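You operate a simulated robot arm through the tools that you are given. There is no shell and no other tool. Be economical: measure what you need, move in short steps, check, and stop when the job is done.

You are at the controls of a simulated robot arm. One attempt, no reset.

TASK
Clamp the spare rotor arm, wet-sand the filler flat and prime that patch.
Fine: dampen the yellow block on the blue pad; primer by the blue brush; both back where they stood; clamp stays shut. Set down upright: blue brush. A coat counts when it lies all over at full strength: go over it till it gets no stronger. What is to be rubbed or washed off counts as gone when no trace of it is left.

The check looks at the end state, three seconds after you hand in, the way a careful person would. Anything else that was tipped, shoved, dropped, spilled or broken makes it a failure.

THE ROBOT
A 6-joint arm with a two-finger parallel gripper, fixed in place. Base frame: the origin is at the foot of the arm, x ahead of it, y to its left, z up; the work surface is at about z = 700. Readings come in mm, degrees, newtons and seconds.
With the tool pointing down near the work surface it reaches from about 220 to 720 mm from the base axis. Its first joint turns from -66.0 to 66.0 degrees. Payload 2.45 kg.
Tool frame: the origin (TCP) lies between the finger pads and is the grasp point; the fingertips stand 24 mm ahead of it; z points along the fingers, y is the line along which they close. The gripper opens to 68 mm. The fingers are 17 mm wide and 10 mm thick; the gripper's body (40 by 70 mm) begins 41 mm behind the TCP.
Orientation is that of the tool frame in the base frame, as [roll, pitch, yaw] about the fixed x, y, z axes, in that order (R = Rz(yaw) Ry(pitch) Rx(roll)). With the fingers straight down and closing along the base's y, the tool's x points along the base's -x, its y along +y and its z along -z.

THE INTERFACE
- The arm moves only by the tool jog_arm. Its argument "steps" is a list of rows, each an object (a shift or turn left out is 0, a gripper value left out holds the last) with "travel": the shift along the base's x, y, z in mm, a list of three; "delta_rot": the turn, a rotation vector about the base's x, y, z in degrees, a list of three. In form: [{"travel": [x, y, z], "delta_rot": [rx, ry, rz]}, ...]. A call has 1 to 20 rows; each row shifts and turns the commanded pose from where the row before left it. "grip" is the gripper command, from -1 (shut) to 1 (fully open), values between in proportion, set as the call begins (left out, the last holds). Each row takes 0.2 s and may step no farther than 50 mm and 8.6 degrees from the row before; otherwise, or with a gripper value out of range, the whole call is refused. Where a pose cannot be reached the arm comes as near as it can. A force on the tool above 90 N (or 10 N above the force at the start of the call, whichever is more), or a blocked arm, ends the call early, and 0.2 s more pass. The fingers move at their own pace (about 108 mm/s each) and stop on an object; they squeeze with about 39 N. The grip force told is the motor's: it shows also when the fingers shut on nothing. Time passes only in rows, and 0.2 s behind the last, so rows that do not move let the fingers close. The reply holds the time, the measured pose of the TCP, the force on the tool along the base axes, the opening and the grip force, in the units named above and with some noise, with the torque about the TCP (base axes, N m) and any sound that the robot's microphone picked up.
- Cameras (640 x 400 px; columns grow to the right, rows downward): "scene" is fixed at [173.5, 434, 1443.8]; the picture's right is [-0.59, -0.81, 0.00], its down [-0.61, 0.44, -0.65] and it looks along [0.53, -0.38, -0.76] (base axes); focal length 314 px, centre (320, 200). "wrist" rides on the gripper at [84, 11, -75] in the tool frame; the picture's right is [-0.13, 0.99, 0.00], its down [-0.60, -0.08, -0.79] and it looks along [-0.79, -0.10, 0.61] (tool axes); focal length 251 px, centre (320, 200). There is no depth. A picture from a camera that has moved, and an enlarged one, comes with that camera's place and axes in the base frame and with its lens.
- get_image(camera): a new picture of that camera. It takes no simulated time.
- close_up(camera, box): a new picture of the part [left, top, right, bottom] of that camera's present view, enlarged. It takes no simulated time.
- finish_job(): hands the job in; it is judged then, once.

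Work in short steps. Places have to be worked out from the pictures, the camera data and where the tool is seen: move nearer, look again, correct. Check each grasp and each placing, and mend what went wrong. You have 120 turns and 84 pictures in all, those below and enlarged ones among them. Open the gripper and draw the arm clear of the work before you hand the job in, unless the task says otherwise; then end with one line.

The tools are called as a command line: name --argument value ..., lists and objects as JSON in quotes. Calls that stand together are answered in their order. jog_arm: Moves the arm, as the interface text tells. Its arguments: {"type":"object","properties":{"steps":{"type":"array"},"grip":{"type":"number"}},"required":["steps"]} The other tools are called the same way: get_image (camera) takes a picture; close_up (camera, box) takes an enlarged picture of a part of a camera's view; finish_job () hands the job in.

At the start:

```text
clock: 0.0
position: [486.8, -47.3, 1071.1]
tcp_rot: [-180.0, 0.1, 180.0]
contact_force: [-0.6, 0.6, 0.3]
torque: [0.02, 0.0, -0.01]
gripper_width: 68.0
gripper_force: 0.0
```

scene: 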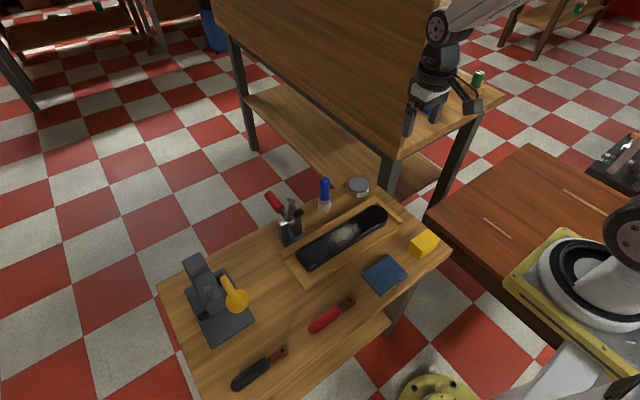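
wrist: 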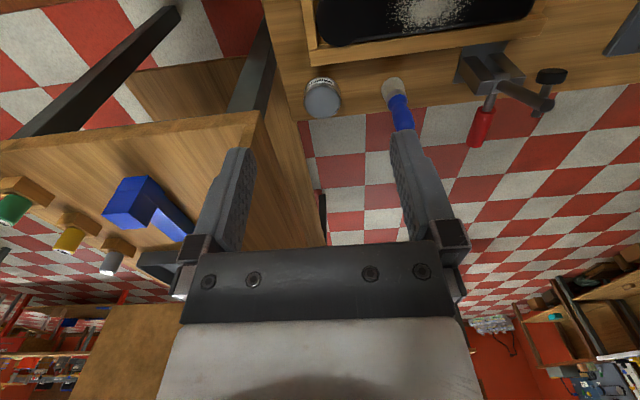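

The scene shows a bench with a rotor arm on a tray, a toggle clamp, a blue brush, a tin, a yellow block, and a blue pad. I'll take enlarged views to locate them.

close_up --camera "scene" --box '[250, 160, 460, 300]'

close_up --camera "scene" --box '[150, 160, 460, 400]'

```text
2.86 times, centred on (355, 230) of scene
camera zoom: at [173.5, 434.0, 1443.8], right [-0.59, -0.81, 0.0], down [-0.61, 0.44, -0.65], along [0.53, -0.38, -0.76], focal length 896 px, centre (220, 114)
```

zoom: 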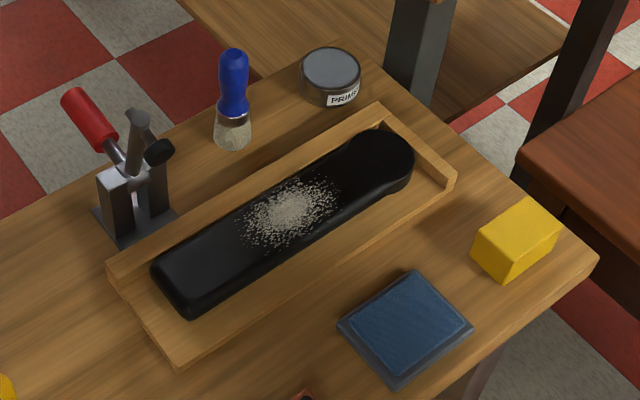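

```text
1.67 times, centred on (305, 280) of scene
camera zoom: at [173.5, 434.0, 1443.8], right [-0.59, -0.81, 0.0], down [-0.61, 0.44, -0.65], along [0.53, -0.38, -0.76], focal length 523 px, centre (345, 67)
```

zoom: 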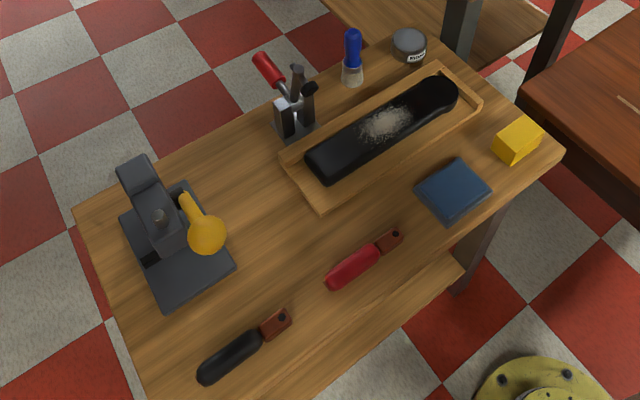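

The clamp is at about (631,207), the brush at (646,75), the tin at (628,-46), the pad at (381,79) and the block at about (365,-40). I'll move toward the clamp to view it from above.

jog_arm --steps '[{"travel": [-10, 40, -28]}, {"travel": [0, 40, -28]}, {"travel": [0, 40, -28]}, {"travel": [0, 40, -28]}, {"travel": [0, 40, -28]}, {"travel": [0, 40, -28]}, {"travel": [0, 0, 0]}]'

get_image --camera "wrist"

```text
clock: 1.6
position: [476.1, 192.4, 903.1]
tcp_rot: [180.0, 0.1, -180.0]
contact_force: [0.2, 0.0, 0.1]
torque: [0.01, -0.03, 0.05]
gripper_width: 68.2
gripper_force: 0.1
```

```text
79 pictures are left
camera wrist: at [390.7, 205.0, 977.1], right [0.13, 0.99, 0.0], down [0.6, -0.08, 0.79], along [0.79, -0.1, -0.61], focal length 251 px, centre (320, 200)
```

wrist: 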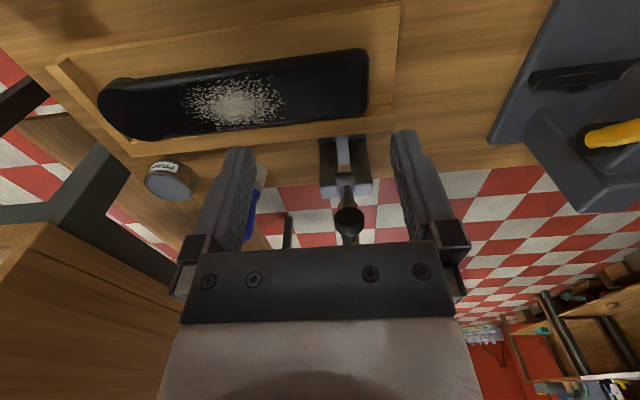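

The clamp is seen end-on here. I'll zoom in on it, and look at the scene camera's close-up of it too.

close_up --camera "wrist" --box '[240, 100, 440, 250]'

close_up --camera "scene" --box '[250, 170, 350, 250]'

```text
2.67 times, centred on (340, 175) of wrist
camera zoom: at [390.7, 205.0, 977.1], right [0.13, 0.99, 0.0], down [0.6, -0.08, 0.79], along [0.79, -0.1, -0.61], focal length 670 px, centre (267, 267)
```

zoom: 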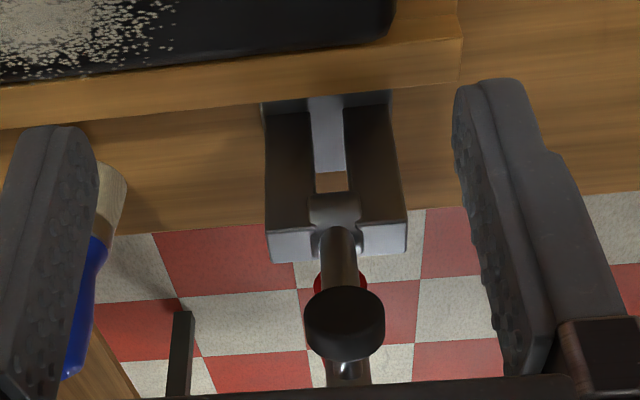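

```text
5.00 times, centred on (300, 210) of scene
camera zoom: at [173.5, 434.0, 1443.8], right [-0.59, -0.81, 0.0], down [-0.61, 0.44, -0.65], along [0.53, -0.38, -0.76], focal length 1569 px, centre (420, 150)
```

zoom: 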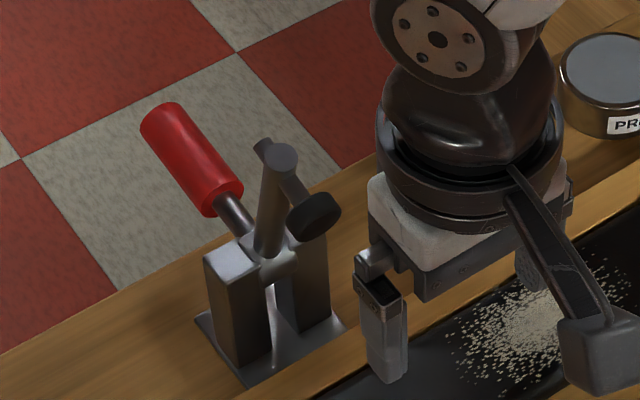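

The clamp lever pivots near (631,205,767). Its arm stands up and leans to about (600,205,879), and the red handle points back along +x. I'll shut the gripper, go over the top and lower the fingers behind the arm, so I can push it over toward −x.

jog_arm --grip -1 --steps '[{"travel": [0, 4, 35]}, {"travel": [20, 4, 35]}, {"travel": [45, 4, 0]}, {"travel": [45, 1, 0]}, {"travel": [45, 0, 0]}, {"travel": [27, 0, 0]}, {"travel": [0, 0, -35]}, {"travel": [0, 0, -35]}, {"travel": [0, 0, -15]}, {"travel": [0, 0, 0]}]'

close_up --camera "scene" --box '[230, 130, 380, 250]'

get_image --camera "wrist"

```text
clock: 3.8
position: [658.5, 206.2, 886.0]
tcp_rot: [-180.0, 0.0, -180.0]
contact_force: [-0.4, -0.5, 0.1]
torque: [-0.03, 0.02, -0.02]
gripper_width: 0.0
gripper_force: 24.3
```

```text
3.33 times, centred on (305, 190) of scene
camera zoom: at [173.5, 434.0, 1443.8], right [-0.59, -0.81, 0.0], down [-0.61, 0.44, -0.65], along [0.53, -0.38, -0.76], focal length 1046 px, centre (370, 233)
```

zoom: 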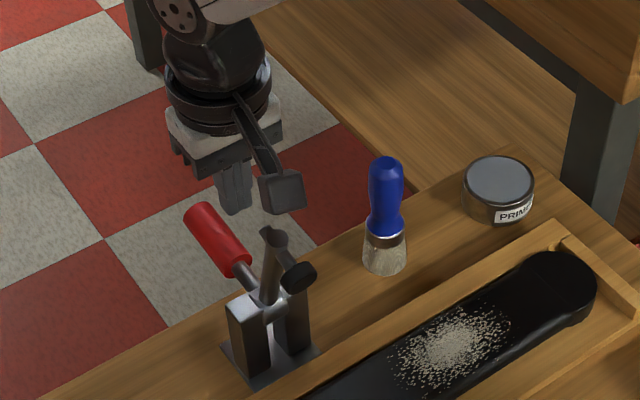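

```text
75 pictures are left
camera wrist: at [573.9, 218.3, 959.8], right [0.13, 0.99, 0.0], down [0.6, -0.08, 0.79], along [0.79, -0.1, -0.61], focal length 251 px, centre (320, 200)
```

wrist: 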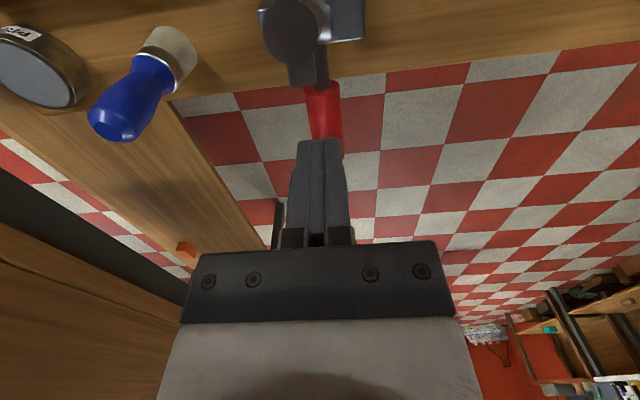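

The fingers are behind the arm and above the handle. I'll lower 12 mm and push the arm over along its arc in small steps.

jog_arm --steps '[{"travel": [0, -1, -12]}, {"travel": [-15, 0, 0]}, {"travel": [-14, 0, 0]}, {"travel": [-10, 0, -1]}, {"travel": [-10, 0, -1]}, {"travel": [-9, 0, -3]}, {"travel": [-9, 0, -4]}, {"travel": [0, 0, 0]}]'

close_up --camera "scene" --box '[230, 130, 380, 250]'

```text
clock: 5.6
position: [591.0, 204.3, 864.7]
tcp_rot: [180.0, 0.1, 179.9]
contact_force: [3.1, -0.8, 0.8]
torque: [-0.02, -0.05, -0.03]
gripper_width: 0.0
gripper_force: 23.5
```

```text
3.33 times, centred on (305, 190) of scene
camera zoom: at [173.5, 433.9, 1443.8], right [-0.59, -0.81, 0.0], down [-0.61, 0.44, -0.65], along [0.53, -0.38, -0.76], focal length 1046 px, centre (370, 233)
```

zoom: 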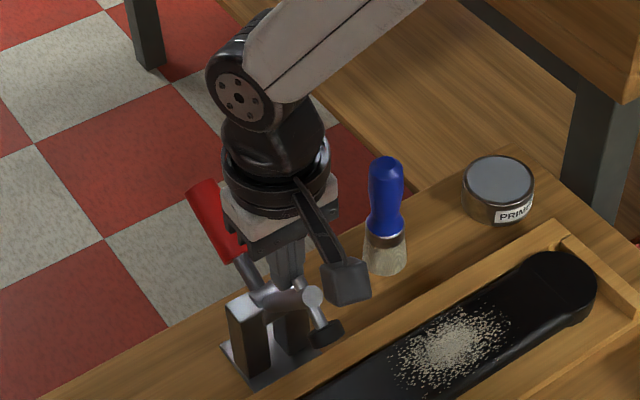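

The lever turns freely and as one piece, with only about 3 N of force. I'll continue down the arc.

jog_arm --steps '[{"travel": [-8, 0, -6]}, {"travel": [-7, 0, -7]}, {"travel": [-5, 0, -8]}, {"travel": [-5, 0, -9]}, {"travel": [-4, 0, -9]}, {"travel": [-4, 0, -9]}, {"travel": [-4, 0, -9]}, {"travel": [0, 0, -5]}, {"travel": [0, 0, 0]}]'

close_up --camera "scene" --box '[230, 130, 380, 250]'

```text
clock: 7.6
position: [555.8, 205.8, 804.7]
tcp_rot: [180.0, 0.0, -179.9]
contact_force: [-7.6, -0.3, 17.4]
torque: [0.01, 0.35, -0.01]
gripper_width: 0.1
gripper_force: 23.9
```

```text
3.33 times, centred on (305, 190) of scene
camera zoom: at [173.0, 433.8, 1443.9], right [-0.59, -0.81, 0.0], down [-0.61, 0.44, -0.65], along [0.53, -0.38, -0.76], focal length 1046 px, centre (370, 233)
```

zoom: 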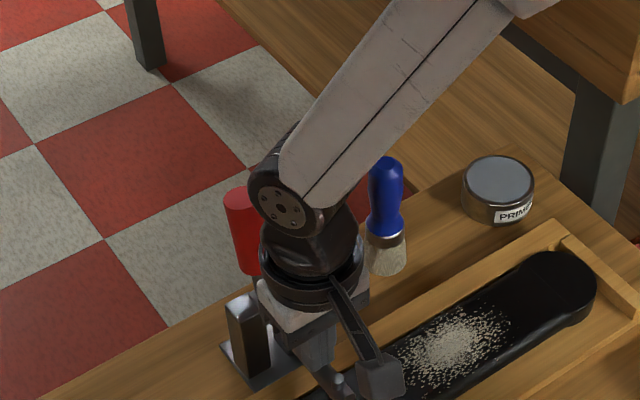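

Resistance is now 17 N and the handle is nearly upright, so I'll press down further to shut it.

jog_arm --steps '[{"travel": [-3, 0, -3]}, {"travel": [0, 0, -3]}, {"travel": [0, 0, -3]}, {"travel": [0, 0, -3]}, {"travel": [0, 0, 0]}]'

```text
clock: 8.3
position: [555.4, 206.9, 804.5]
tcp_rot: [180.0, 0.5, -180.0]
contact_force: [-5.8, -4.0, 17.5]
torque: [-0.11, 0.24, 0.0]
gripper_width: 0.0
gripper_force: 24.2
stopped in row 3: the force on the tool passed its limit at 95 N (the readings are from after the stop); the commanded pose is now the measured one
```

That hit the force limit with no further travel. I'll lift clear and look at the clamp.

jog_arm --steps '[{"travel": [-3, 0, 25]}, {"travel": [-30, 0, 40]}, {"travel": [-45, 0, 30]}, {"travel": [-45, -20, 0]}, {"travel": [-40, -20, 0]}, {"travel": [0, 0, 0]}]'

close_up --camera "scene" --box '[230, 150, 380, 270]'

get_image --camera "wrist"

```text
refused: row 3 steps farther than a row can; nothing moved
```

```text
3.33 times, centred on (305, 210) of scene
camera zoom: at [173.0, 433.8, 1444.0], right [-0.59, -0.81, 0.0], down [-0.61, 0.44, -0.65], along [0.53, -0.38, -0.76], focal length 1046 px, centre (370, 167)
```

zoom: 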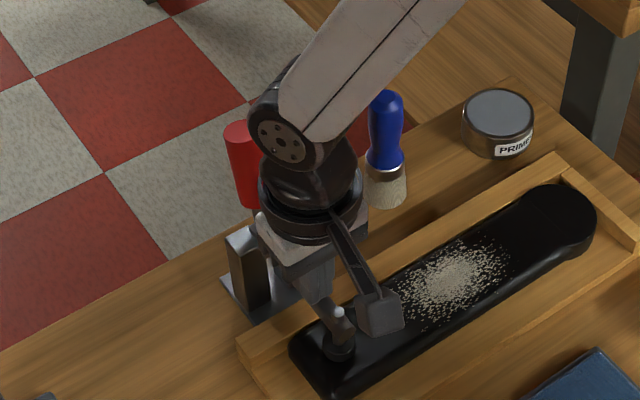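

```text
71 pictures are left
camera wrist: at [471.0, 218.3, 877.6], right [0.13, 0.99, 0.0], down [0.6, -0.08, 0.8], along [0.79, -0.1, -0.6], focal length 251 px, centre (320, 200)
```

wrist: 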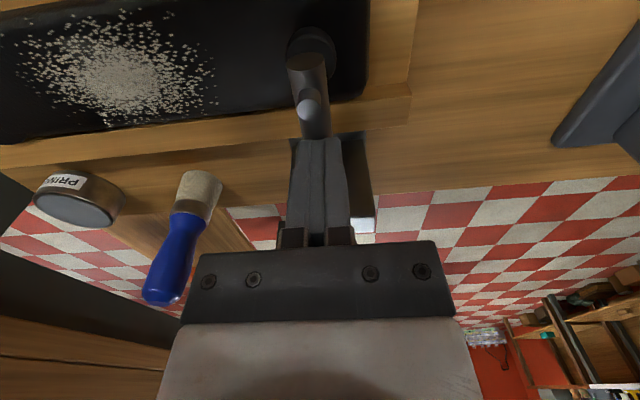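

The pad is down on the part. I'll withdraw in smaller steps and see whether it stays shut.

jog_arm --steps '[{"travel": [0, 0, 25]}, {"travel": [-25, 0, 35]}, {"travel": [-35, 0, 30]}, {"travel": [-40, -20, 10]}, {"travel": [-40, -20, 0]}, {"travel": [0, 0, 0]}]'

close_up --camera "scene" --box '[230, 150, 380, 270]'

get_image --camera "wrist"

```text
clock: 9.7
position: [417.9, 167.9, 903.2]
tcp_rot: [179.9, 0.4, -179.9]
contact_force: [0.7, -0.2, -0.7]
torque: [0.02, 0.01, 0.02]
gripper_width: 0.0
gripper_force: 23.7
```

```text
3.33 times, centred on (305, 210) of scene
camera zoom: at [173.5, 433.9, 1443.8], right [-0.59, -0.81, 0.0], down [-0.61, 0.44, -0.65], along [0.53, -0.38, -0.76], focal length 1046 px, centre (370, 167)
```

zoom: 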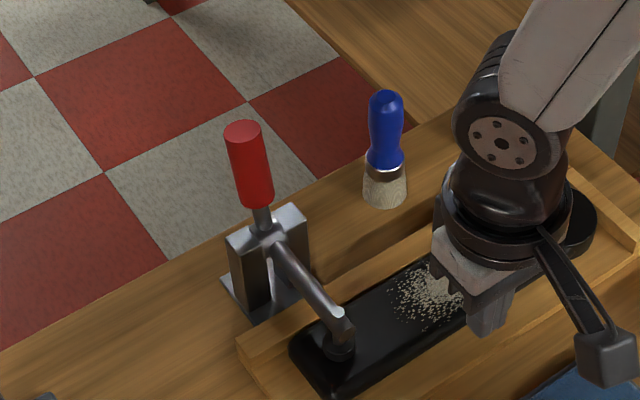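

```text
69 pictures are left
camera wrist: at [332.1, 180.0, 977.0], right [0.13, 0.99, 0.0], down [0.6, -0.08, 0.8], along [0.79, -0.1, -0.6], focal length 251 px, centre (320, 200)
```

wrist: 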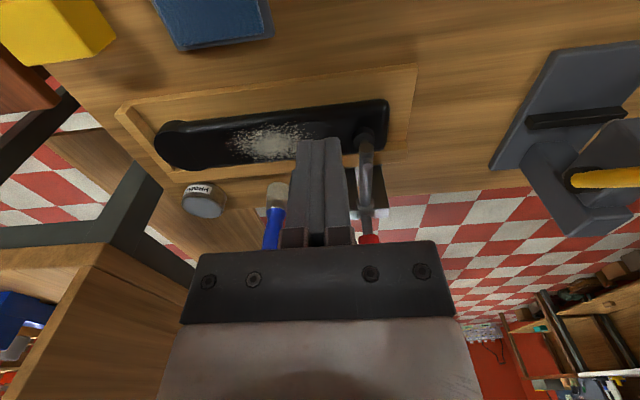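

The pad bears on the rotor arm's end, the handle is upright, and it stayed shut. Next is the yellow block: I'll open the gripper and move to look down at the block and pad.

jog_arm --grip 1 --steps '[{"travel": [-20, -40, 0]}, {"travel": [-20, -40, 0]}, {"travel": [-20, -40, 0]}, {"travel": [-20, -40, 0]}, {"travel": [-10, -40, 0]}, {"travel": [0, 0, 0]}]'

get_image --camera "wrist"

close_up --camera "scene" --box '[350, 200, 470, 300]'

```text
clock: 11.1
position: [338.4, -35.2, 898.3]
tcp_rot: [179.9, 0.3, 180.0]
contact_force: [-0.1, 0.8, -0.2]
torque: [-0.01, -0.04, 0.02]
gripper_width: 68.0
gripper_force: 0.1
out of reach, approached as far as the arm can: row 4, 5
```

```text
68 pictures are left
camera wrist: at [253.8, -22.9, 972.3], right [0.13, 0.99, 0.0], down [0.6, -0.08, 0.8], along [0.79, -0.1, -0.6], focal length 251 px, centre (320, 200)
```

wrist: 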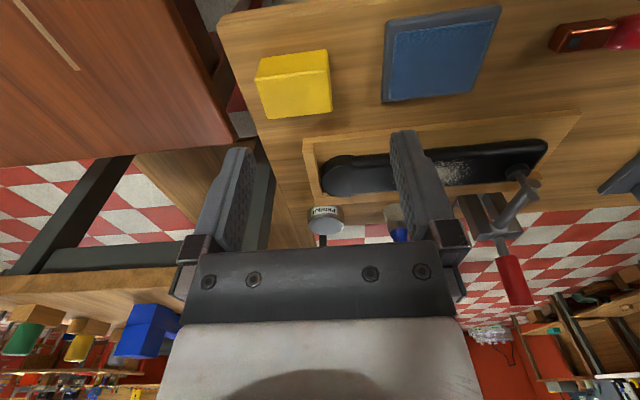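

```text
4.00 times, centred on (410, 250) of scene
camera zoom: at [173.5, 433.9, 1443.8], right [-0.59, -0.81, 0.0], down [-0.61, 0.44, -0.65], along [0.53, -0.38, -0.76], focal length 1255 px, centre (-40, 0)
```

zoom: 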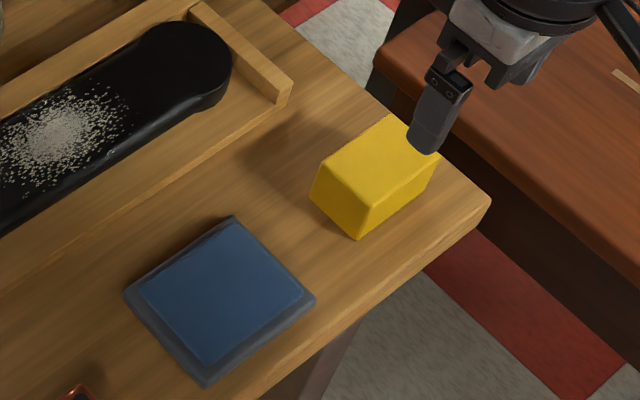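

The block is about 70 mm along y, 40 mm in x and 38 mm high, centred near (381,−66). The pad is centred near (384,72), with its top around z 712. I'll turn the gripper +90° about z so it closes along x, and hover over the block.

jog_arm --steps '[{"travel": [20, -10, 0], "delta_rot": [0, 0, 8.2]}, {"travel": [20, -10, 0], "delta_rot": [0, 0, 8.2]}, {"travel": [10, -10, 0], "delta_rot": [0, 0, 8.2]}, {"delta_rot": [0, 0, 8.2]}, {"delta_rot": [0, 0, 8.2]}, {"delta_rot": [0, 0, 8.2]}, {"delta_rot": [0, 0, 8.2]}, {"delta_rot": [0, 0, 8.2]}, {"delta_rot": [0, 0, 8.2]}, {"delta_rot": [0, 0, 8.2]}, {"delta_rot": [0, 0, 8.0]}, {}]'

get_image --camera "wrist"

close_up --camera "scene" --box '[350, 200, 470, 300]'

```text
clock: 13.7
position: [391.1, -64.3, 897.7]
tcp_rot: [179.9, 0.5, -89.9]
contact_force: [0.1, -0.6, 0.0]
torque: [0.01, -0.02, -0.01]
gripper_width: 67.9
gripper_force: 0.0
```

```text
66 pictures are left
camera wrist: at [379.6, -147.5, 970.6], right [-0.99, 0.13, 0.0], down [0.08, 0.6, 0.8], along [0.1, 0.79, -0.6], focal length 251 px, centre (320, 200)
```

wrist: 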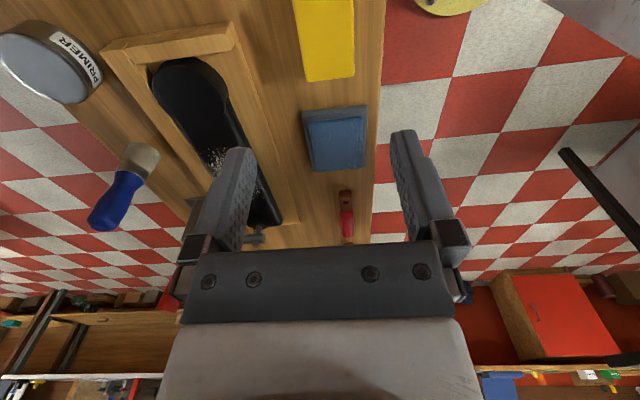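

```text
4.00 times, centred on (410, 250) of scene
camera zoom: at [173.5, 434.0, 1443.8], right [-0.59, -0.81, 0.0], down [-0.61, 0.44, -0.65], along [0.53, -0.38, -0.76], focal length 1255 px, centre (-40, 0)
```

zoom: 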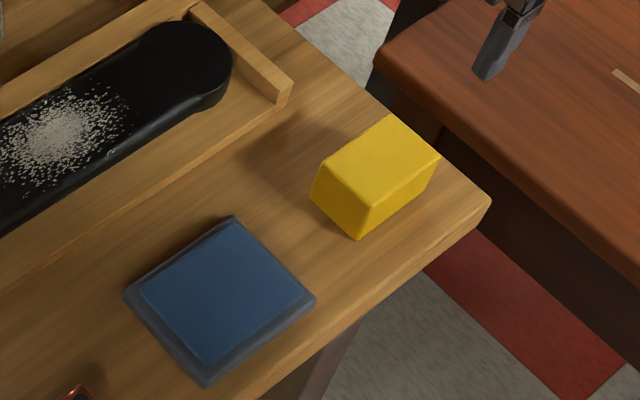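

The block spans about x 361–408, centre (384.5,−65), with its top near z 738. I'm descending with open fingers so the tips stop around z 715.

jog_arm --steps '[{"travel": [-6.5, -1, -40]}, {"travel": [0, 0, -40]}, {"travel": [0, 0, -40]}, {"travel": [0, 0, -25]}, {"travel": [0, 0, -14]}, {}]'

close_up --camera "scene" --box '[350, 180, 470, 280]'

get_image --camera "wrist"

```text
clock: 15.2
position: [417.2, -70.1, 768.5]
tcp_rot: [179.5, 0.6, -90.0]
contact_force: [-6.0, -1.3, 31.6]
torque: [-0.09, 1.4, 0.08]
gripper_width: 68.2
gripper_force: 0.1
out of reach, approached as far as the arm can: row 2, 3, 4, 5
stopped in row 6: the force on the tool passed its limit at 94 N (the readings are from after the stop); the commanded pose is now the measured one
```

```text
4.00 times, centred on (410, 230) of scene
camera zoom: at [173.0, 434.0, 1443.9], right [-0.59, -0.81, 0.0], down [-0.61, 0.44, -0.65], along [0.53, -0.38, -0.76], focal length 1255 px, centre (-40, 80)
```

zoom: 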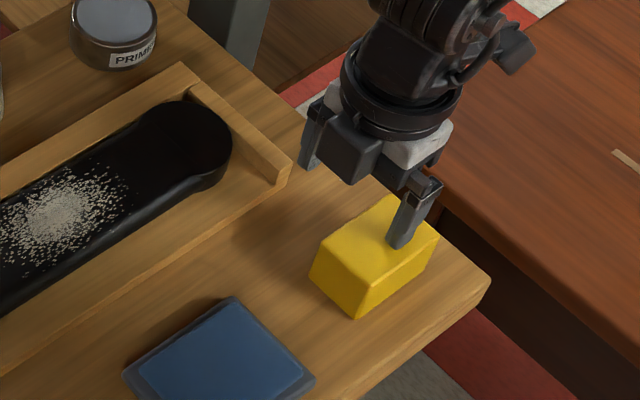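

```text
63 pictures are left
camera wrist: at [406.1, -154.1, 841.2], right [-0.99, 0.13, 0.01], down [0.09, 0.6, 0.8], along [0.1, 0.79, -0.6], focal length 251 px, centre (320, 200)
```

wrist: 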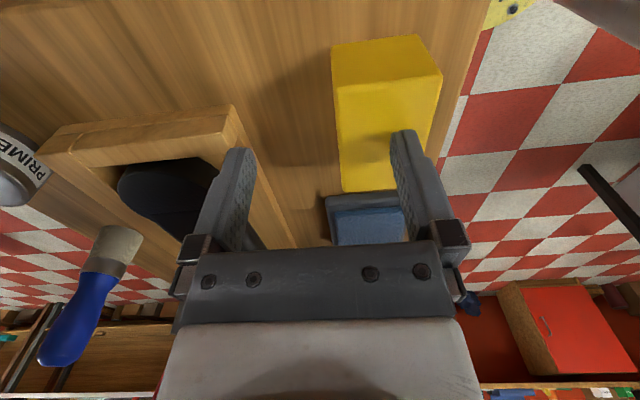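

The arm fell short in x, stopping at 417 instead of 384, and one finger came down on the block's top at z≈744. The block hasn't moved. I'll lift off and find where the reach limit lies.

jog_arm --steps '[{"travel": [0, 0, 20]}, {"travel": [0, 0, 30]}, {}]'

jog_arm --steps '[{"travel": [-10, 2, 0]}, {"travel": [-10, 2, 0]}, {"travel": [-10, 0, 0]}, {}]'

```text
clock: 15.9
position: [418.6, -68.3, 807.6]
tcp_rot: [179.5, 0.5, -90.0]
contact_force: [0.5, -0.1, 1.2]
torque: [-0.01, -0.01, -0.02]
gripper_width: 67.9
gripper_force: 0.0
out of reach, approached as far as the arm can: row 1
```

```text
clock: 16.9
position: [395.2, -66.4, 807.9]
tcp_rot: [179.2, 0.1, -90.0]
contact_force: [-0.1, -1.1, 0.2]
torque: [-0.04, 0.0, 0.01]
gripper_width: 68.0
gripper_force: 0.0
out of reach, approached as far as the arm can: row 3
```

The limit moves out as z drops. I'll check whether it depends on yaw: back off, turn back to the standard yaw and try the same spot.

jog_arm --steps '[{"travel": [12, 0, 6], "delta_rot": [0, 0, -8.2]}, {"travel": [12, 0, 6], "delta_rot": [0, 0, -8.2]}, {"delta_rot": [0, 0, -8.2]}, {"delta_rot": [0, 0, -8.2]}, {"delta_rot": [0, 0, -8.2]}, {"delta_rot": [0, 0, -8.2]}, {"delta_rot": [0, 0, -8.2]}, {"delta_rot": [0, 0, -8.2]}, {"delta_rot": [0, 0, -8.2]}, {"delta_rot": [0, 0, -8.2]}, {"delta_rot": [0, 0, -8.0]}, {"travel": [-10, 0, -2]}, {"travel": [-10, 0, -2]}, {"travel": [-10, 0, -2]}, {"travel": [-10, 0, -2]}, {"travel": [-10, 0, -2]}, {}]'

```text
clock: 20.6
position: [384.9, -68.2, 811.3]
tcp_rot: [179.5, 0.6, 179.9]
contact_force: [0.4, 0.5, 0.4]
torque: [0.0, 0.01, 0.0]
gripper_width: 67.9
gripper_force: 0.0
out of reach, approached as far as the arm can: row 13, 14, 15
```

Yaw doesn't matter much, so it's likely the arm's posture. I'll look at the whole arm.

get_image --camera "scene"

```text
62 pictures are left
```

scene: 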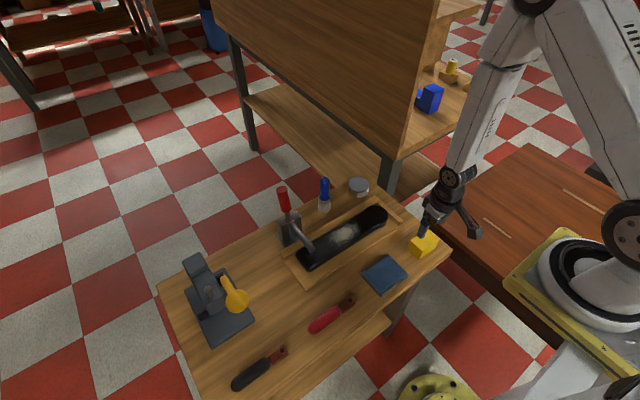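

The forearm is just about vertical here, so this is the wrist singularity. I'll pass it sideways: back off, tilt the tool about x, move inward, then straighten.

jog_arm --steps '[{"travel": [25, 0, 15]}, {"travel": [25, 0, 15]}, {"delta_rot": [8, 0, 0]}, {"delta_rot": [8, 0, 0]}, {"travel": [-12, 0, 0]}, {"travel": [-12, 0, 0]}, {"travel": [-12, 0, 0]}, {"travel": [-12, 0, 0]}, {"travel": [-12, 0, 0]}, {"travel": [-12, 0, 0]}, {"travel": [-12, 0, 0]}, {}]'

```text
clock: 23.1
position: [339.3, -67.8, 833.9]
tcp_rot: [166.5, -0.2, 179.9]
contact_force: [0.7, 0.3, 0.0]
torque: [0.0, 0.01, 0.0]
gripper_width: 68.1
gripper_force: 0.1
out of reach, approached as far as the arm can: row 1, 3
```

With the tilt it moves through the limit, reaching x=339. Now I'll straighten in that posture.

jog_arm --steps '[{"delta_rot": [-5, 0, 0]}, {"delta_rot": [-5, 0, 0]}, {"delta_rot": [-3.5, 0, 0]}, {}, {}]'

```text
clock: 24.4
position: [349.6, -54.1, 839.7]
tcp_rot: [177.7, -0.2, 179.9]
contact_force: [0.7, 0.9, -0.5]
torque: [0.0, -0.02, -0.01]
gripper_width: 68.0
gripper_force: 0.1
out of reach, approached as far as the arm can: row 3
```

Exact vertical isn't converging here, but a sideways tilt about x works. With the fingers closing along x, that tilt is harmless to the grip. I'll move out, yaw +90°, tilt 12° about x, then come in over the block and check the reach.

jog_arm --steps '[{"travel": [20, 0, 4]}, {"travel": [20, -4, 4]}, {"travel": [20, -4, 4]}, {"travel": [20, -4, 0], "delta_rot": [-2.3, 0, 0]}, {"delta_rot": [0, 0, 8.2]}, {"delta_rot": [0, 0, 8.2]}, {"delta_rot": [0, 0, 8.2]}, {"delta_rot": [0, 0, 8.2]}, {"delta_rot": [0, 0, 8.2]}, {"delta_rot": [0, 0, 8.2]}, {"delta_rot": [0, 0, 8.2]}, {"delta_rot": [0, 0, 8.2]}, {"delta_rot": [0, 0, 8.2]}, {"delta_rot": [0, 0, 8.2]}, {"delta_rot": [0, 0, 8.0]}, {}]'

jog_arm --steps '[{"delta_rot": [6, 0, 0]}, {"delta_rot": [6, 0, 0]}, {"travel": [-10, 0, 0]}, {"travel": [-10, 0, 0]}, {"travel": [-10, 0, 0]}, {"travel": [-10, 0, 0]}, {}]'

```text
clock: 27.8
position: [413.2, -48.1, 834.6]
tcp_rot: [-177.2, 0.0, -94.5]
contact_force: [0.2, 0.4, 0.0]
torque: [-0.02, 0.02, -0.04]
gripper_width: 67.9
gripper_force: 0.0
out of reach, approached as far as the arm can: row 2, 3, 6, 7, 8, 10, 15
```

```text
clock: 29.4
position: [392.5, -53.8, 852.7]
tcp_rot: [-178.6, 12.0, -94.7]
contact_force: [0.1, 0.3, 0.2]
torque: [0.02, -0.02, -0.02]
gripper_width: 67.8
gripper_force: 0.1
out of reach, approached as far as the arm can: row 4, 5, 6
```

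The wrist now seems to be in an awkward branch. I'll move well out and up, straighten, and check that the arm recovers.

jog_arm --steps '[{"travel": [20, 0, 20], "delta_rot": [-6, 0, 0]}, {"travel": [30, 0, 20], "delta_rot": [-6, 0, 0]}, {"travel": [30, 0, 20]}, {"travel": [30, 0, 20]}, {}, {}]'

get_image --camera "scene"

```text
clock: 30.8
position: [503.0, -53.8, 932.8]
tcp_rot: [-177.3, -0.2, -94.5]
contact_force: [-0.6, -0.2, -0.7]
torque: [-0.01, -0.03, 0.01]
gripper_width: 68.1
gripper_force: 0.0
```

```text
61 pictures are left
```

scene: 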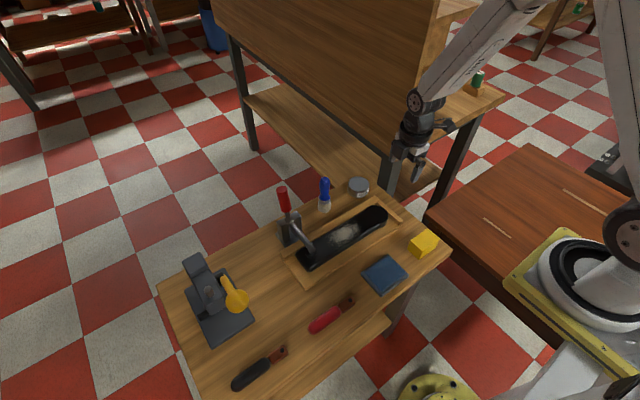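

The arm recovered far out; after a shortfall the command equals the reached pose. I'll correct the small yaw and roll errors, tilt 12° about x out here, then come in in small steps.

jog_arm --steps '[{"delta_rot": [0, 2.7, 0]}, {"delta_rot": [0, 0, 4.5]}, {"delta_rot": [6, 0, 0]}, {"delta_rot": [6, 0, 0]}, {"travel": [-20, -2, -15]}, {"travel": [-20, -2, -15]}, {"travel": [-20, -2, -15]}, {"travel": [-15, -2, -10]}, {"travel": [-15, -2, -10]}, {"travel": [-14, -2, -10]}, {"travel": [-14, 0, -8]}, {}]'

```text
clock: 33.4
position: [383.5, -65.3, 849.0]
tcp_rot: [-180.0, 11.6, -90.0]
contact_force: [0.1, -0.1, -0.3]
torque: [-0.03, 0.03, 0.0]
gripper_width: 67.9
gripper_force: 0.0
```

It reached (383.5,−65,849) cleanly with a 12° tilt. Now I'll descend to just above the block's top and check alignment.

jog_arm --steps '[{"travel": [0.5, 0, -20]}, {"travel": [0.5, 0, -20]}, {"travel": [0, 0, -15]}, {"travel": [0, 0, -15]}, {"travel": [0, 0, -5]}, {}]'

get_image --camera "wrist"

close_up --camera "scene" --box '[370, 190, 470, 270]'

```text
clock: 34.8
position: [409.9, -74.3, 788.4]
tcp_rot: [179.6, 11.7, -90.1]
contact_force: [-0.1, -0.2, 0.6]
torque: [0.01, 0.01, 0.0]
gripper_width: 67.8
gripper_force: 0.1
out of reach, approached as far as the arm can: row 2, 3, 4
```

```text
60 pictures are left
camera wrist: at [398.1, -170.7, 843.9], right [-0.99, 0.13, 0.03], down [0.08, 0.43, 0.9], along [0.1, 0.89, -0.44], focal length 251 px, centre (320, 200)
```

wrist: 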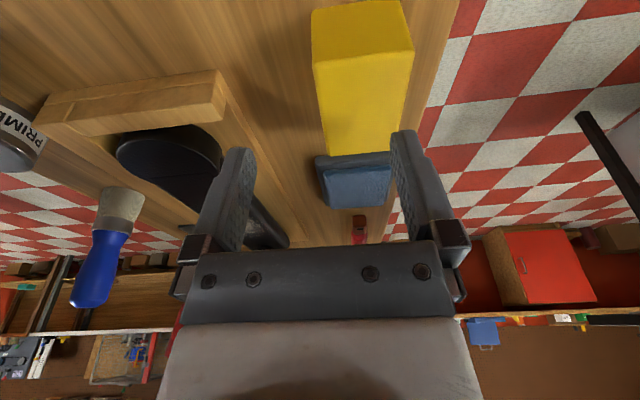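

```text
5.00 times, centred on (420, 230) of scene
camera zoom: at [173.5, 434.0, 1443.8], right [-0.59, -0.81, 0.0], down [-0.61, 0.44, -0.65], along [0.53, -0.38, -0.76], focal length 1569 px, centre (-180, 50)
```

zoom: 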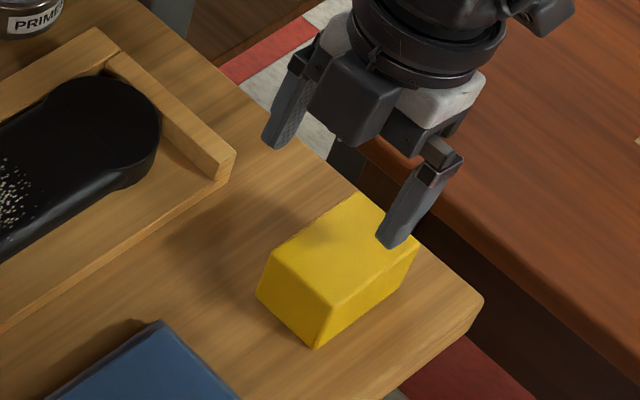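

Same limit again, so j6 probably ran out of range in that direction. I'll retreat and try the opposite tilt, −12° about x.

jog_arm --steps '[{"travel": [10, 2, 30]}, {"travel": [20, 2, 30]}, {"travel": [20, 2, 30]}, {"travel": [20, 2, 30]}, {"travel": [20, 0, 20], "delta_rot": [-8, 0, 0]}, {"delta_rot": [-8, 0, 0]}, {"delta_rot": [-8, 0, 0]}, {"travel": [-20, 0, -15]}, {"travel": [-20, 0, -15]}, {"travel": [-20, 0, -15]}, {"travel": [-15, 0, -15]}, {"travel": [-15, 0, -15]}, {"travel": [-14, 0, -10]}, {"travel": [-12, 0, -10]}, {}]'

jog_arm --steps '[{"travel": [0, 0, -10]}, {"travel": [0, 0, -10]}, {}]'

```text
clock: 38.0
position: [378.3, -67.5, 830.6]
tcp_rot: [-180.0, -12.3, -90.1]
contact_force: [-0.2, 0.7, -0.1]
torque: [0.0, -0.01, -0.02]
gripper_width: 68.1
gripper_force: 0.0
```

```text
clock: 38.8
position: [381.3, -66.1, 812.1]
tcp_rot: [-179.9, -12.4, -90.0]
contact_force: [0.1, 0.3, 0.4]
torque: [0.01, 0.02, 0.0]
gripper_width: 67.9
gripper_force: 0.1
```

Better so far. I'll continue slowly, with an x correction.

jog_arm --steps '[{"travel": [1, 0, -8]}, {"travel": [1, 0, -8]}, {"travel": [0, 0, -8]}, {}, {}]'

```text
clock: 40.0
position: [382.5, -66.7, 787.7]
tcp_rot: [180.0, -12.3, -90.0]
contact_force: [-0.6, -1.1, 0.2]
torque: [-0.01, -0.01, 0.03]
gripper_width: 67.9
gripper_force: 0.1
```

It passes. I'm now descending over the block to z≈741, centred at x 384.5.

jog_arm --steps '[{"travel": [1, 1, -8]}, {"travel": [1, 1, -8]}, {}]'

close_up --camera "scene" --box '[370, 190, 470, 270]'

get_image --camera "wrist"

```text
clock: 40.8
position: [384.2, -64.3, 771.7]
tcp_rot: [-179.8, -12.3, -90.0]
contact_force: [1.1, 0.2, -0.2]
torque: [-0.01, 0.01, 0.0]
gripper_width: 68.2
gripper_force: 0.1
```

```text
5.00 times, centred on (420, 230) of scene
camera zoom: at [173.5, 434.0, 1443.8], right [-0.59, -0.81, 0.0], down [-0.61, 0.44, -0.65], along [0.53, -0.38, -0.76], focal length 1569 px, centre (-180, 50)
```

zoom: 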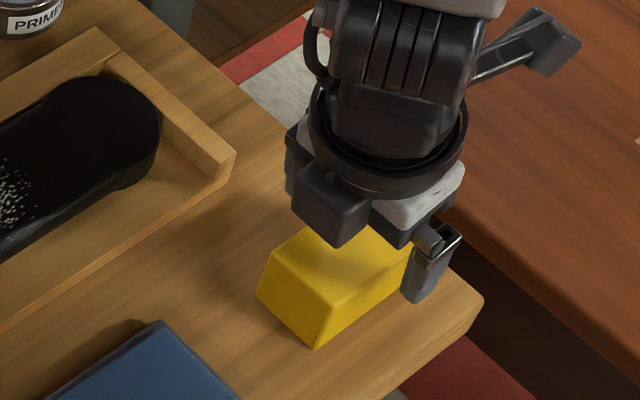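

```text
57 pictures are left
camera wrist: at [372.7, -129.5, 862.0], right [-0.99, 0.13, -0.03], down [0.08, 0.76, 0.65], along [0.1, 0.64, -0.76], focal length 251 px, centre (320, 200)
```

wrist: 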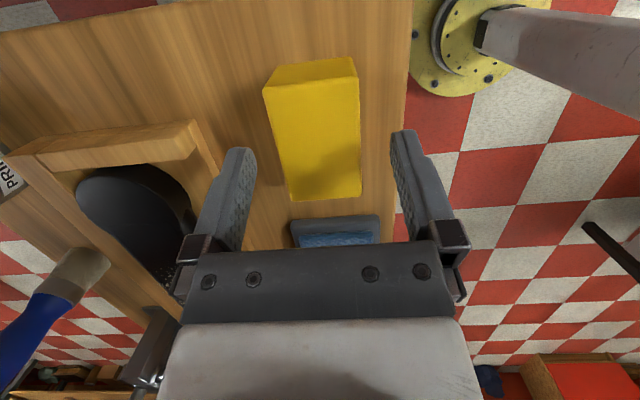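

The fingers straddle the block (x 363–405, y −99…−33). I'm going down 30 mm and closing.

jog_arm --steps '[{"travel": [0, 0, -10]}, {"travel": [0, 0, -10]}, {"travel": [0, 0, -10]}, {}]'

jog_arm --grip -1 --steps '[{}, {}, {}]'

```text
clock: 41.8
position: [383.3, -63.9, 741.3]
tcp_rot: [180.0, -12.3, -90.0]
contact_force: [0.3, 0.9, -0.5]
torque: [-0.02, 0.0, 0.02]
gripper_width: 68.0
gripper_force: 0.0
```

```text
clock: 42.5
position: [383.0, -64.4, 740.4]
tcp_rot: [-180.0, -12.3, -90.0]
contact_force: [-0.4, 0.9, 0.3]
torque: [0.01, 0.0, -0.01]
gripper_width: 44.1
gripper_force: 39.2
```

The block is gripped at 44 mm with TCP home (383.0,−64.4,740.8). I'll lift it and carry it over the blue pad.

jog_arm --steps '[{"travel": [0, 0, 12]}, {"travel": [0, 0, 14]}, {"travel": [0, 0, 14]}, {"travel": [0, 20, 0]}, {"travel": [0, 25, 0]}, {"travel": [0, 25, 0]}, {"travel": [0, 25, 0]}, {"travel": [0, 25, 0]}, {"travel": [1, 16, 0]}, {}, {}]'

close_up --camera "scene" --box '[310, 190, 460, 310]'

```text
clock: 45.0
position: [384.8, 70.8, 781.9]
tcp_rot: [-179.9, -12.2, -89.9]
contact_force: [0.3, -0.8, -0.5]
torque: [0.01, 0.04, -0.01]
gripper_width: 0.0
gripper_force: 23.3
```

```text
3.33 times, centred on (385, 250) of scene
camera zoom: at [173.5, 434.0, 1443.8], right [-0.59, -0.81, 0.0], down [-0.61, 0.44, -0.65], along [0.53, -0.38, -0.76], focal length 1046 px, centre (103, 33)
```

zoom: 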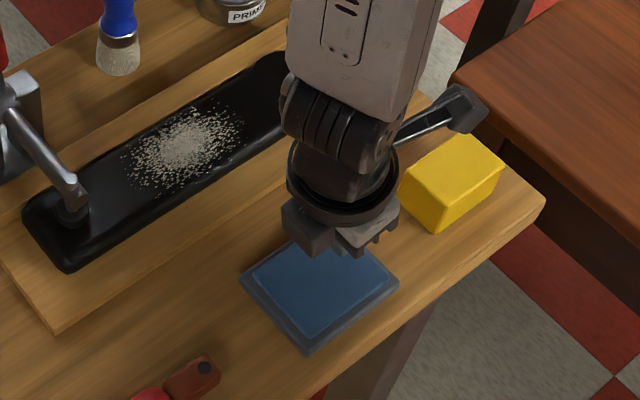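

The block slipped out on lifting and still stands at its place. I'll go back, look at it, and grip deeper with a slower lift.

jog_arm --grip 1 --steps '[{"travel": [0, -25, 2]}, {"travel": [0, -25, 0]}, {"travel": [0, -25, 0]}, {"travel": [0, -25, 0]}, {"travel": [0, -20, 0]}, {"travel": [-1, -14, 0]}, {}]'

get_image --camera "wrist"

close_up --camera "scene" --box '[370, 190, 470, 270]'

```text
clock: 46.5
position: [381.7, -61.9, 781.6]
tcp_rot: [179.9, -12.3, -90.0]
contact_force: [0.4, -0.5, 0.5]
torque: [0.0, -0.01, -0.01]
gripper_width: 68.0
gripper_force: 0.0
```

```text
55 pictures are left
camera wrist: at [371.3, -127.2, 871.7], right [-0.99, 0.13, -0.03], down [0.08, 0.76, 0.65], along [0.1, 0.64, -0.76], focal length 251 px, centre (320, 200)
```

wrist: 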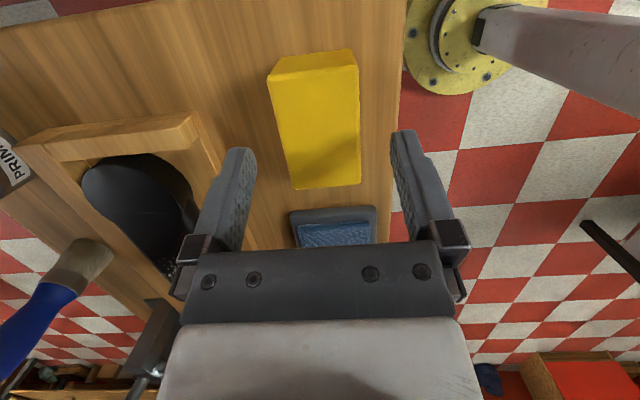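

```text
5.00 times, centred on (420, 230) of scene
camera zoom: at [173.5, 433.9, 1443.8], right [-0.59, -0.81, 0.0], down [-0.61, 0.44, -0.65], along [0.53, -0.38, -0.76], focal length 1569 px, centre (-180, 50)
```

zoom: 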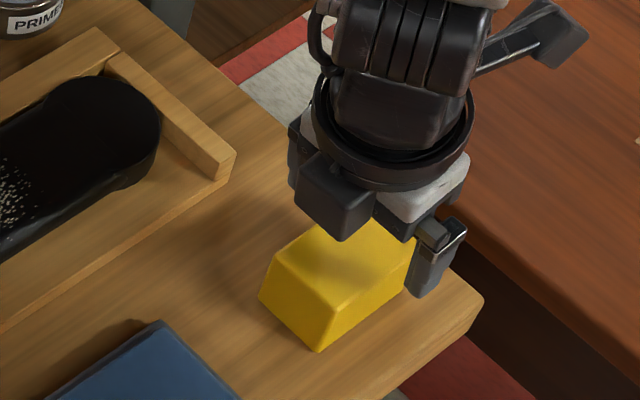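

The block is at nearly the same spot. I'm going deeper this time (TCP z≈731), closing, then lifting slowly.

jog_arm --steps '[{"travel": [0.5, 0, -12]}, {"travel": [0.5, 0, -12]}, {"travel": [0, 0, -12]}, {"travel": [0, -1, -9]}, {"travel": [0, -1, -5]}, {}]'

jog_arm --grip -1 --steps '[{}, {}, {}, {}]'

jog_arm --steps '[{"travel": [0, 0, 3]}, {"travel": [0, 0, 3]}, {"travel": [0, 0, 3]}, {"travel": [0, 0, 3]}, {}]'

```text
clock: 48.0
position: [385.4, -63.5, 733.5]
tcp_rot: [-179.9, -12.2, -89.9]
contact_force: [-0.3, 0.8, 0.5]
torque: [0.0, -0.01, 0.0]
gripper_width: 67.9
gripper_force: 0.1
```

```text
clock: 49.0
position: [385.4, -63.7, 733.4]
tcp_rot: [-180.0, -12.2, -90.0]
contact_force: [0.6, 0.0, 0.1]
torque: [-0.02, 0.0, -0.03]
gripper_width: 44.4
gripper_force: 38.7
```

```text
clock: 50.1
position: [386.1, -63.9, 745.5]
tcp_rot: [179.9, -12.3, -90.0]
contact_force: [1.1, -0.2, -1.0]
torque: [0.01, 0.04, 0.01]
gripper_width: 44.5
gripper_force: 39.2
```

Still gripped at 44.5 mm after 12 mm. I'll lift further and check.

jog_arm --steps '[{"travel": [0, 0, 5]}, {"travel": [0, 0, 5]}, {"travel": [0, 0, 5]}, {"travel": [0, 0, 5]}, {"travel": [0, 0, 5]}, {}]'

close_up --camera "scene" --box '[340, 180, 470, 284]'

```text
clock: 51.5
position: [386.4, -64.9, 771.0]
tcp_rot: [180.0, -12.3, -90.0]
contact_force: [0.3, 0.4, -0.2]
torque: [-0.01, 0.02, 0.0]
gripper_width: 44.5
gripper_force: 38.9
```

```text
3.85 times, centred on (405, 232) of scene
camera zoom: at [173.5, 433.9, 1443.8], right [-0.59, -0.81, 0.0], down [-0.61, 0.44, -0.65], along [0.53, -0.38, -0.76], focal length 1207 px, centre (-7, 77)
```

zoom: 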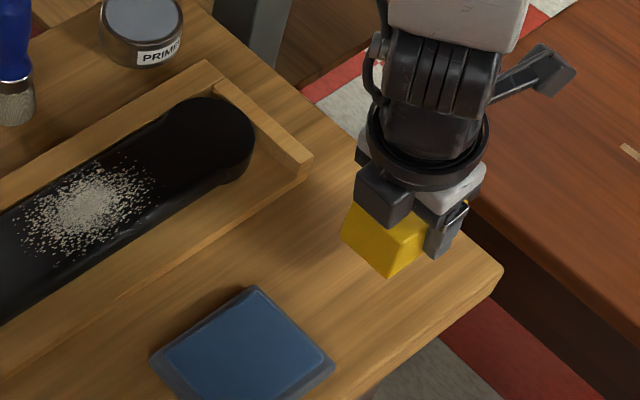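

The block is held. I'll carry it over the pad.

jog_arm --steps '[{"travel": [0, 12, 0]}, {"travel": [0, 16, 0]}, {"travel": [0, 16, 0]}, {"travel": [0, 16, 0]}, {"travel": [0, 16, 0]}, {"travel": [0, 16, 0]}, {"travel": [0, 16, 0]}, {"travel": [0, 16, 0]}, {"travel": [-1, 13, 0]}, {}]'

jog_arm --steps '[{"travel": [0, 0, -7]}, {"travel": [0, 0, -6]}, {"travel": [0, 0, -4]}, {"travel": [0, 0, -3]}, {"travel": [0, 0, -3]}, {}]'

close_up --camera "scene" --box '[310, 200, 440, 304]'

```text
clock: 53.8
position: [384.9, 72.8, 770.6]
tcp_rot: [-180.0, -12.4, -89.9]
contact_force: [0.3, 0.8, -1.2]
torque: [0.0, 0.01, -0.03]
gripper_width: 44.7
gripper_force: 39.1
```

```text
clock: 55.1
position: [385.1, 71.8, 748.2]
tcp_rot: [-179.9, -12.2, -89.9]
contact_force: [-6.5, 4.1, 33.4]
torque: [0.01, 0.17, 0.0]
gripper_width: 44.7
gripper_force: 39.6
```

```text
3.85 times, centred on (375, 252) of scene
camera zoom: at [172.9, 434.0, 1443.9], right [-0.59, -0.81, 0.0], down [-0.61, 0.44, -0.65], along [0.53, -0.38, -0.76], focal length 1207 px, centre (108, 0)
```

zoom: 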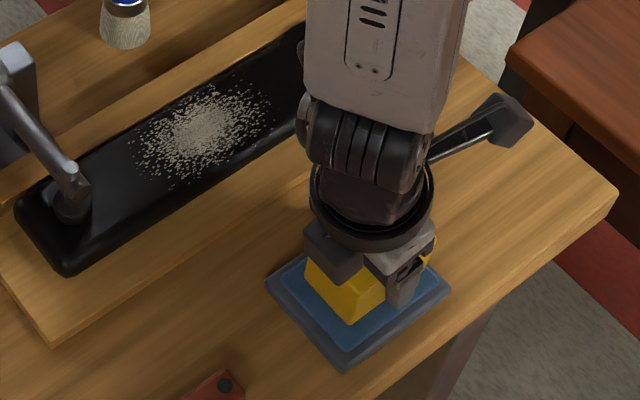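

The block presses on the pad with 33 N. I'll hold it a second, then lift and look at its color.

jog_arm --steps '[{"travel": [0, 4, 1]}, {}, {"travel": [0, -4, 0]}, {}, {"travel": [0, 0, 8]}, {"travel": [0, 0, 12]}, {"travel": [0, 0, 15]}, {}]'

close_up --camera "scene" --box '[310, 200, 440, 304]'

close_up --camera "wrist" --box '[160, 0, 480, 200]'

```text
clock: 57.0
position: [382.5, 74.5, 783.8]
tcp_rot: [-179.9, -12.3, -90.0]
contact_force: [-0.5, -0.6, -0.8]
torque: [0.03, 0.0, -0.03]
gripper_width: 44.3
gripper_force: 39.4
```

```text
3.85 times, centred on (375, 252) of scene
camera zoom: at [173.5, 434.0, 1443.8], right [-0.59, -0.81, 0.0], down [-0.61, 0.44, -0.65], along [0.53, -0.38, -0.76], focal length 1207 px, centre (108, 0)
```

zoom: 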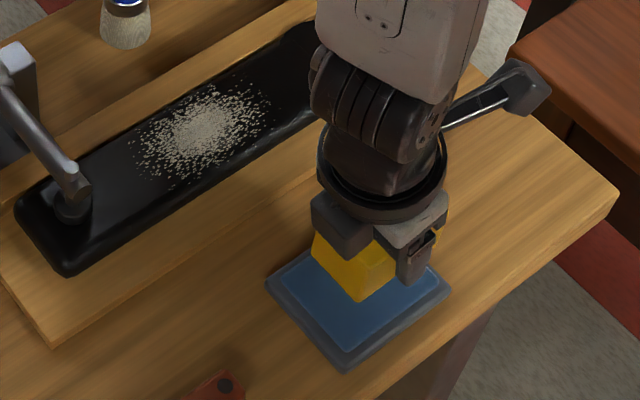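

```text
2.00 times, centred on (320, 100) of wrist
camera zoom: at [372.2, 9.3, 873.5], right [-0.99, 0.13, -0.03], down [0.08, 0.76, 0.65], along [0.1, 0.64, -0.76], focal length 503 px, centre (320, 400)
```

zoom: 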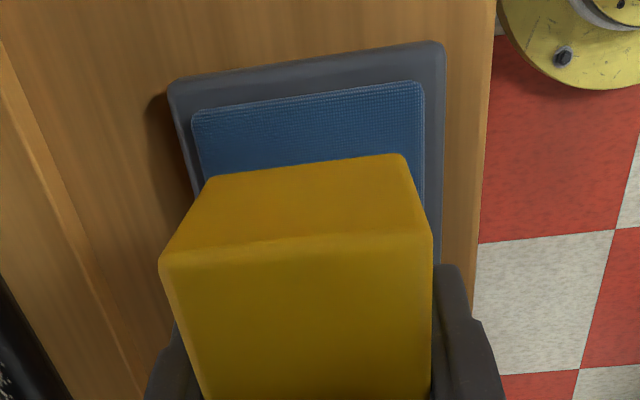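

The block has turned darker, so it is damp, and the pad is undisturbed. The filler covers roughly x 503–554, y 39–143. I'll carry the block over its centre.

jog_arm --steps '[{"travel": [0, 0, 10]}, {"travel": [10, 0, 10]}, {"travel": [20, 2, 0]}, {"travel": [25, 2, 0]}, {"travel": [25, 3, 0]}, {"travel": [25, 3, 0]}, {"travel": [25, 4, 0]}, {"travel": [15, 4, 0]}, {"travel": [0, 0, -10]}, {"travel": [0, 0, -8]}, {}]'

get_image --camera "wrist"

close_up --camera "scene" --box '[270, 180, 420, 300]'

```text
clock: 59.4
position: [530.1, 90.0, 784.2]
tcp_rot: [-180.0, -12.2, -90.0]
contact_force: [-0.3, -0.4, -0.9]
torque: [0.01, 0.01, 0.0]
gripper_width: 44.4
gripper_force: 39.1
```

```text
49 pictures are left
camera wrist: at [518.2, 25.0, 874.2], right [-0.99, 0.13, -0.03], down [0.08, 0.76, 0.65], along [0.1, 0.64, -0.76], focal length 251 px, centre (320, 200)
```

wrist: 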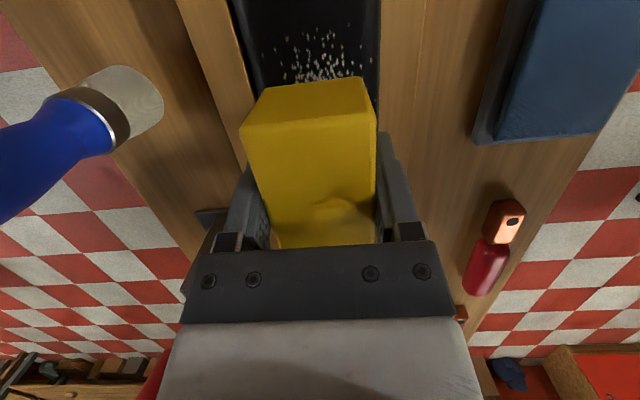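

```text
3.33 times, centred on (345, 240) of scene
camera zoom: at [173.5, 434.0, 1443.8], right [-0.59, -0.81, 0.0], down [-0.61, 0.44, -0.65], along [0.53, -0.38, -0.76], focal length 1046 px, centre (237, 67)
```

zoom: 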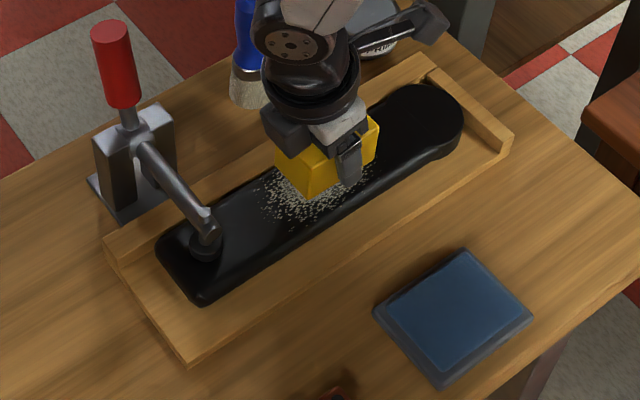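

The part spans x 496–559 under the block. I'm lowering until it touches.

jog_arm --steps '[{"travel": [-2, 0, -5]}, {"travel": [0, 0, -4]}, {"travel": [0, 0, -2]}, {"travel": [0, 0, -2]}, {}]'

```text
clock: 60.5
position: [527.9, 91.0, 772.9]
tcp_rot: [180.0, -12.3, -90.0]
contact_force: [0.2, -0.3, -0.8]
torque: [0.03, -0.01, -0.02]
gripper_width: 44.4
gripper_force: 38.8
```

jog_arm --steps '[{"travel": [0, 0, -2]}, {"travel": [0, 0, -1.5]}, {"travel": [0, 0, -1.5]}, {}]'

```text
clock: 61.5
position: [526.7, 90.3, 768.4]
tcp_rot: [-180.0, -12.2, -90.1]
contact_force: [0.4, -0.5, -0.2]
torque: [0.0, 0.0, -0.02]
gripper_width: 44.8
gripper_force: 38.7
```

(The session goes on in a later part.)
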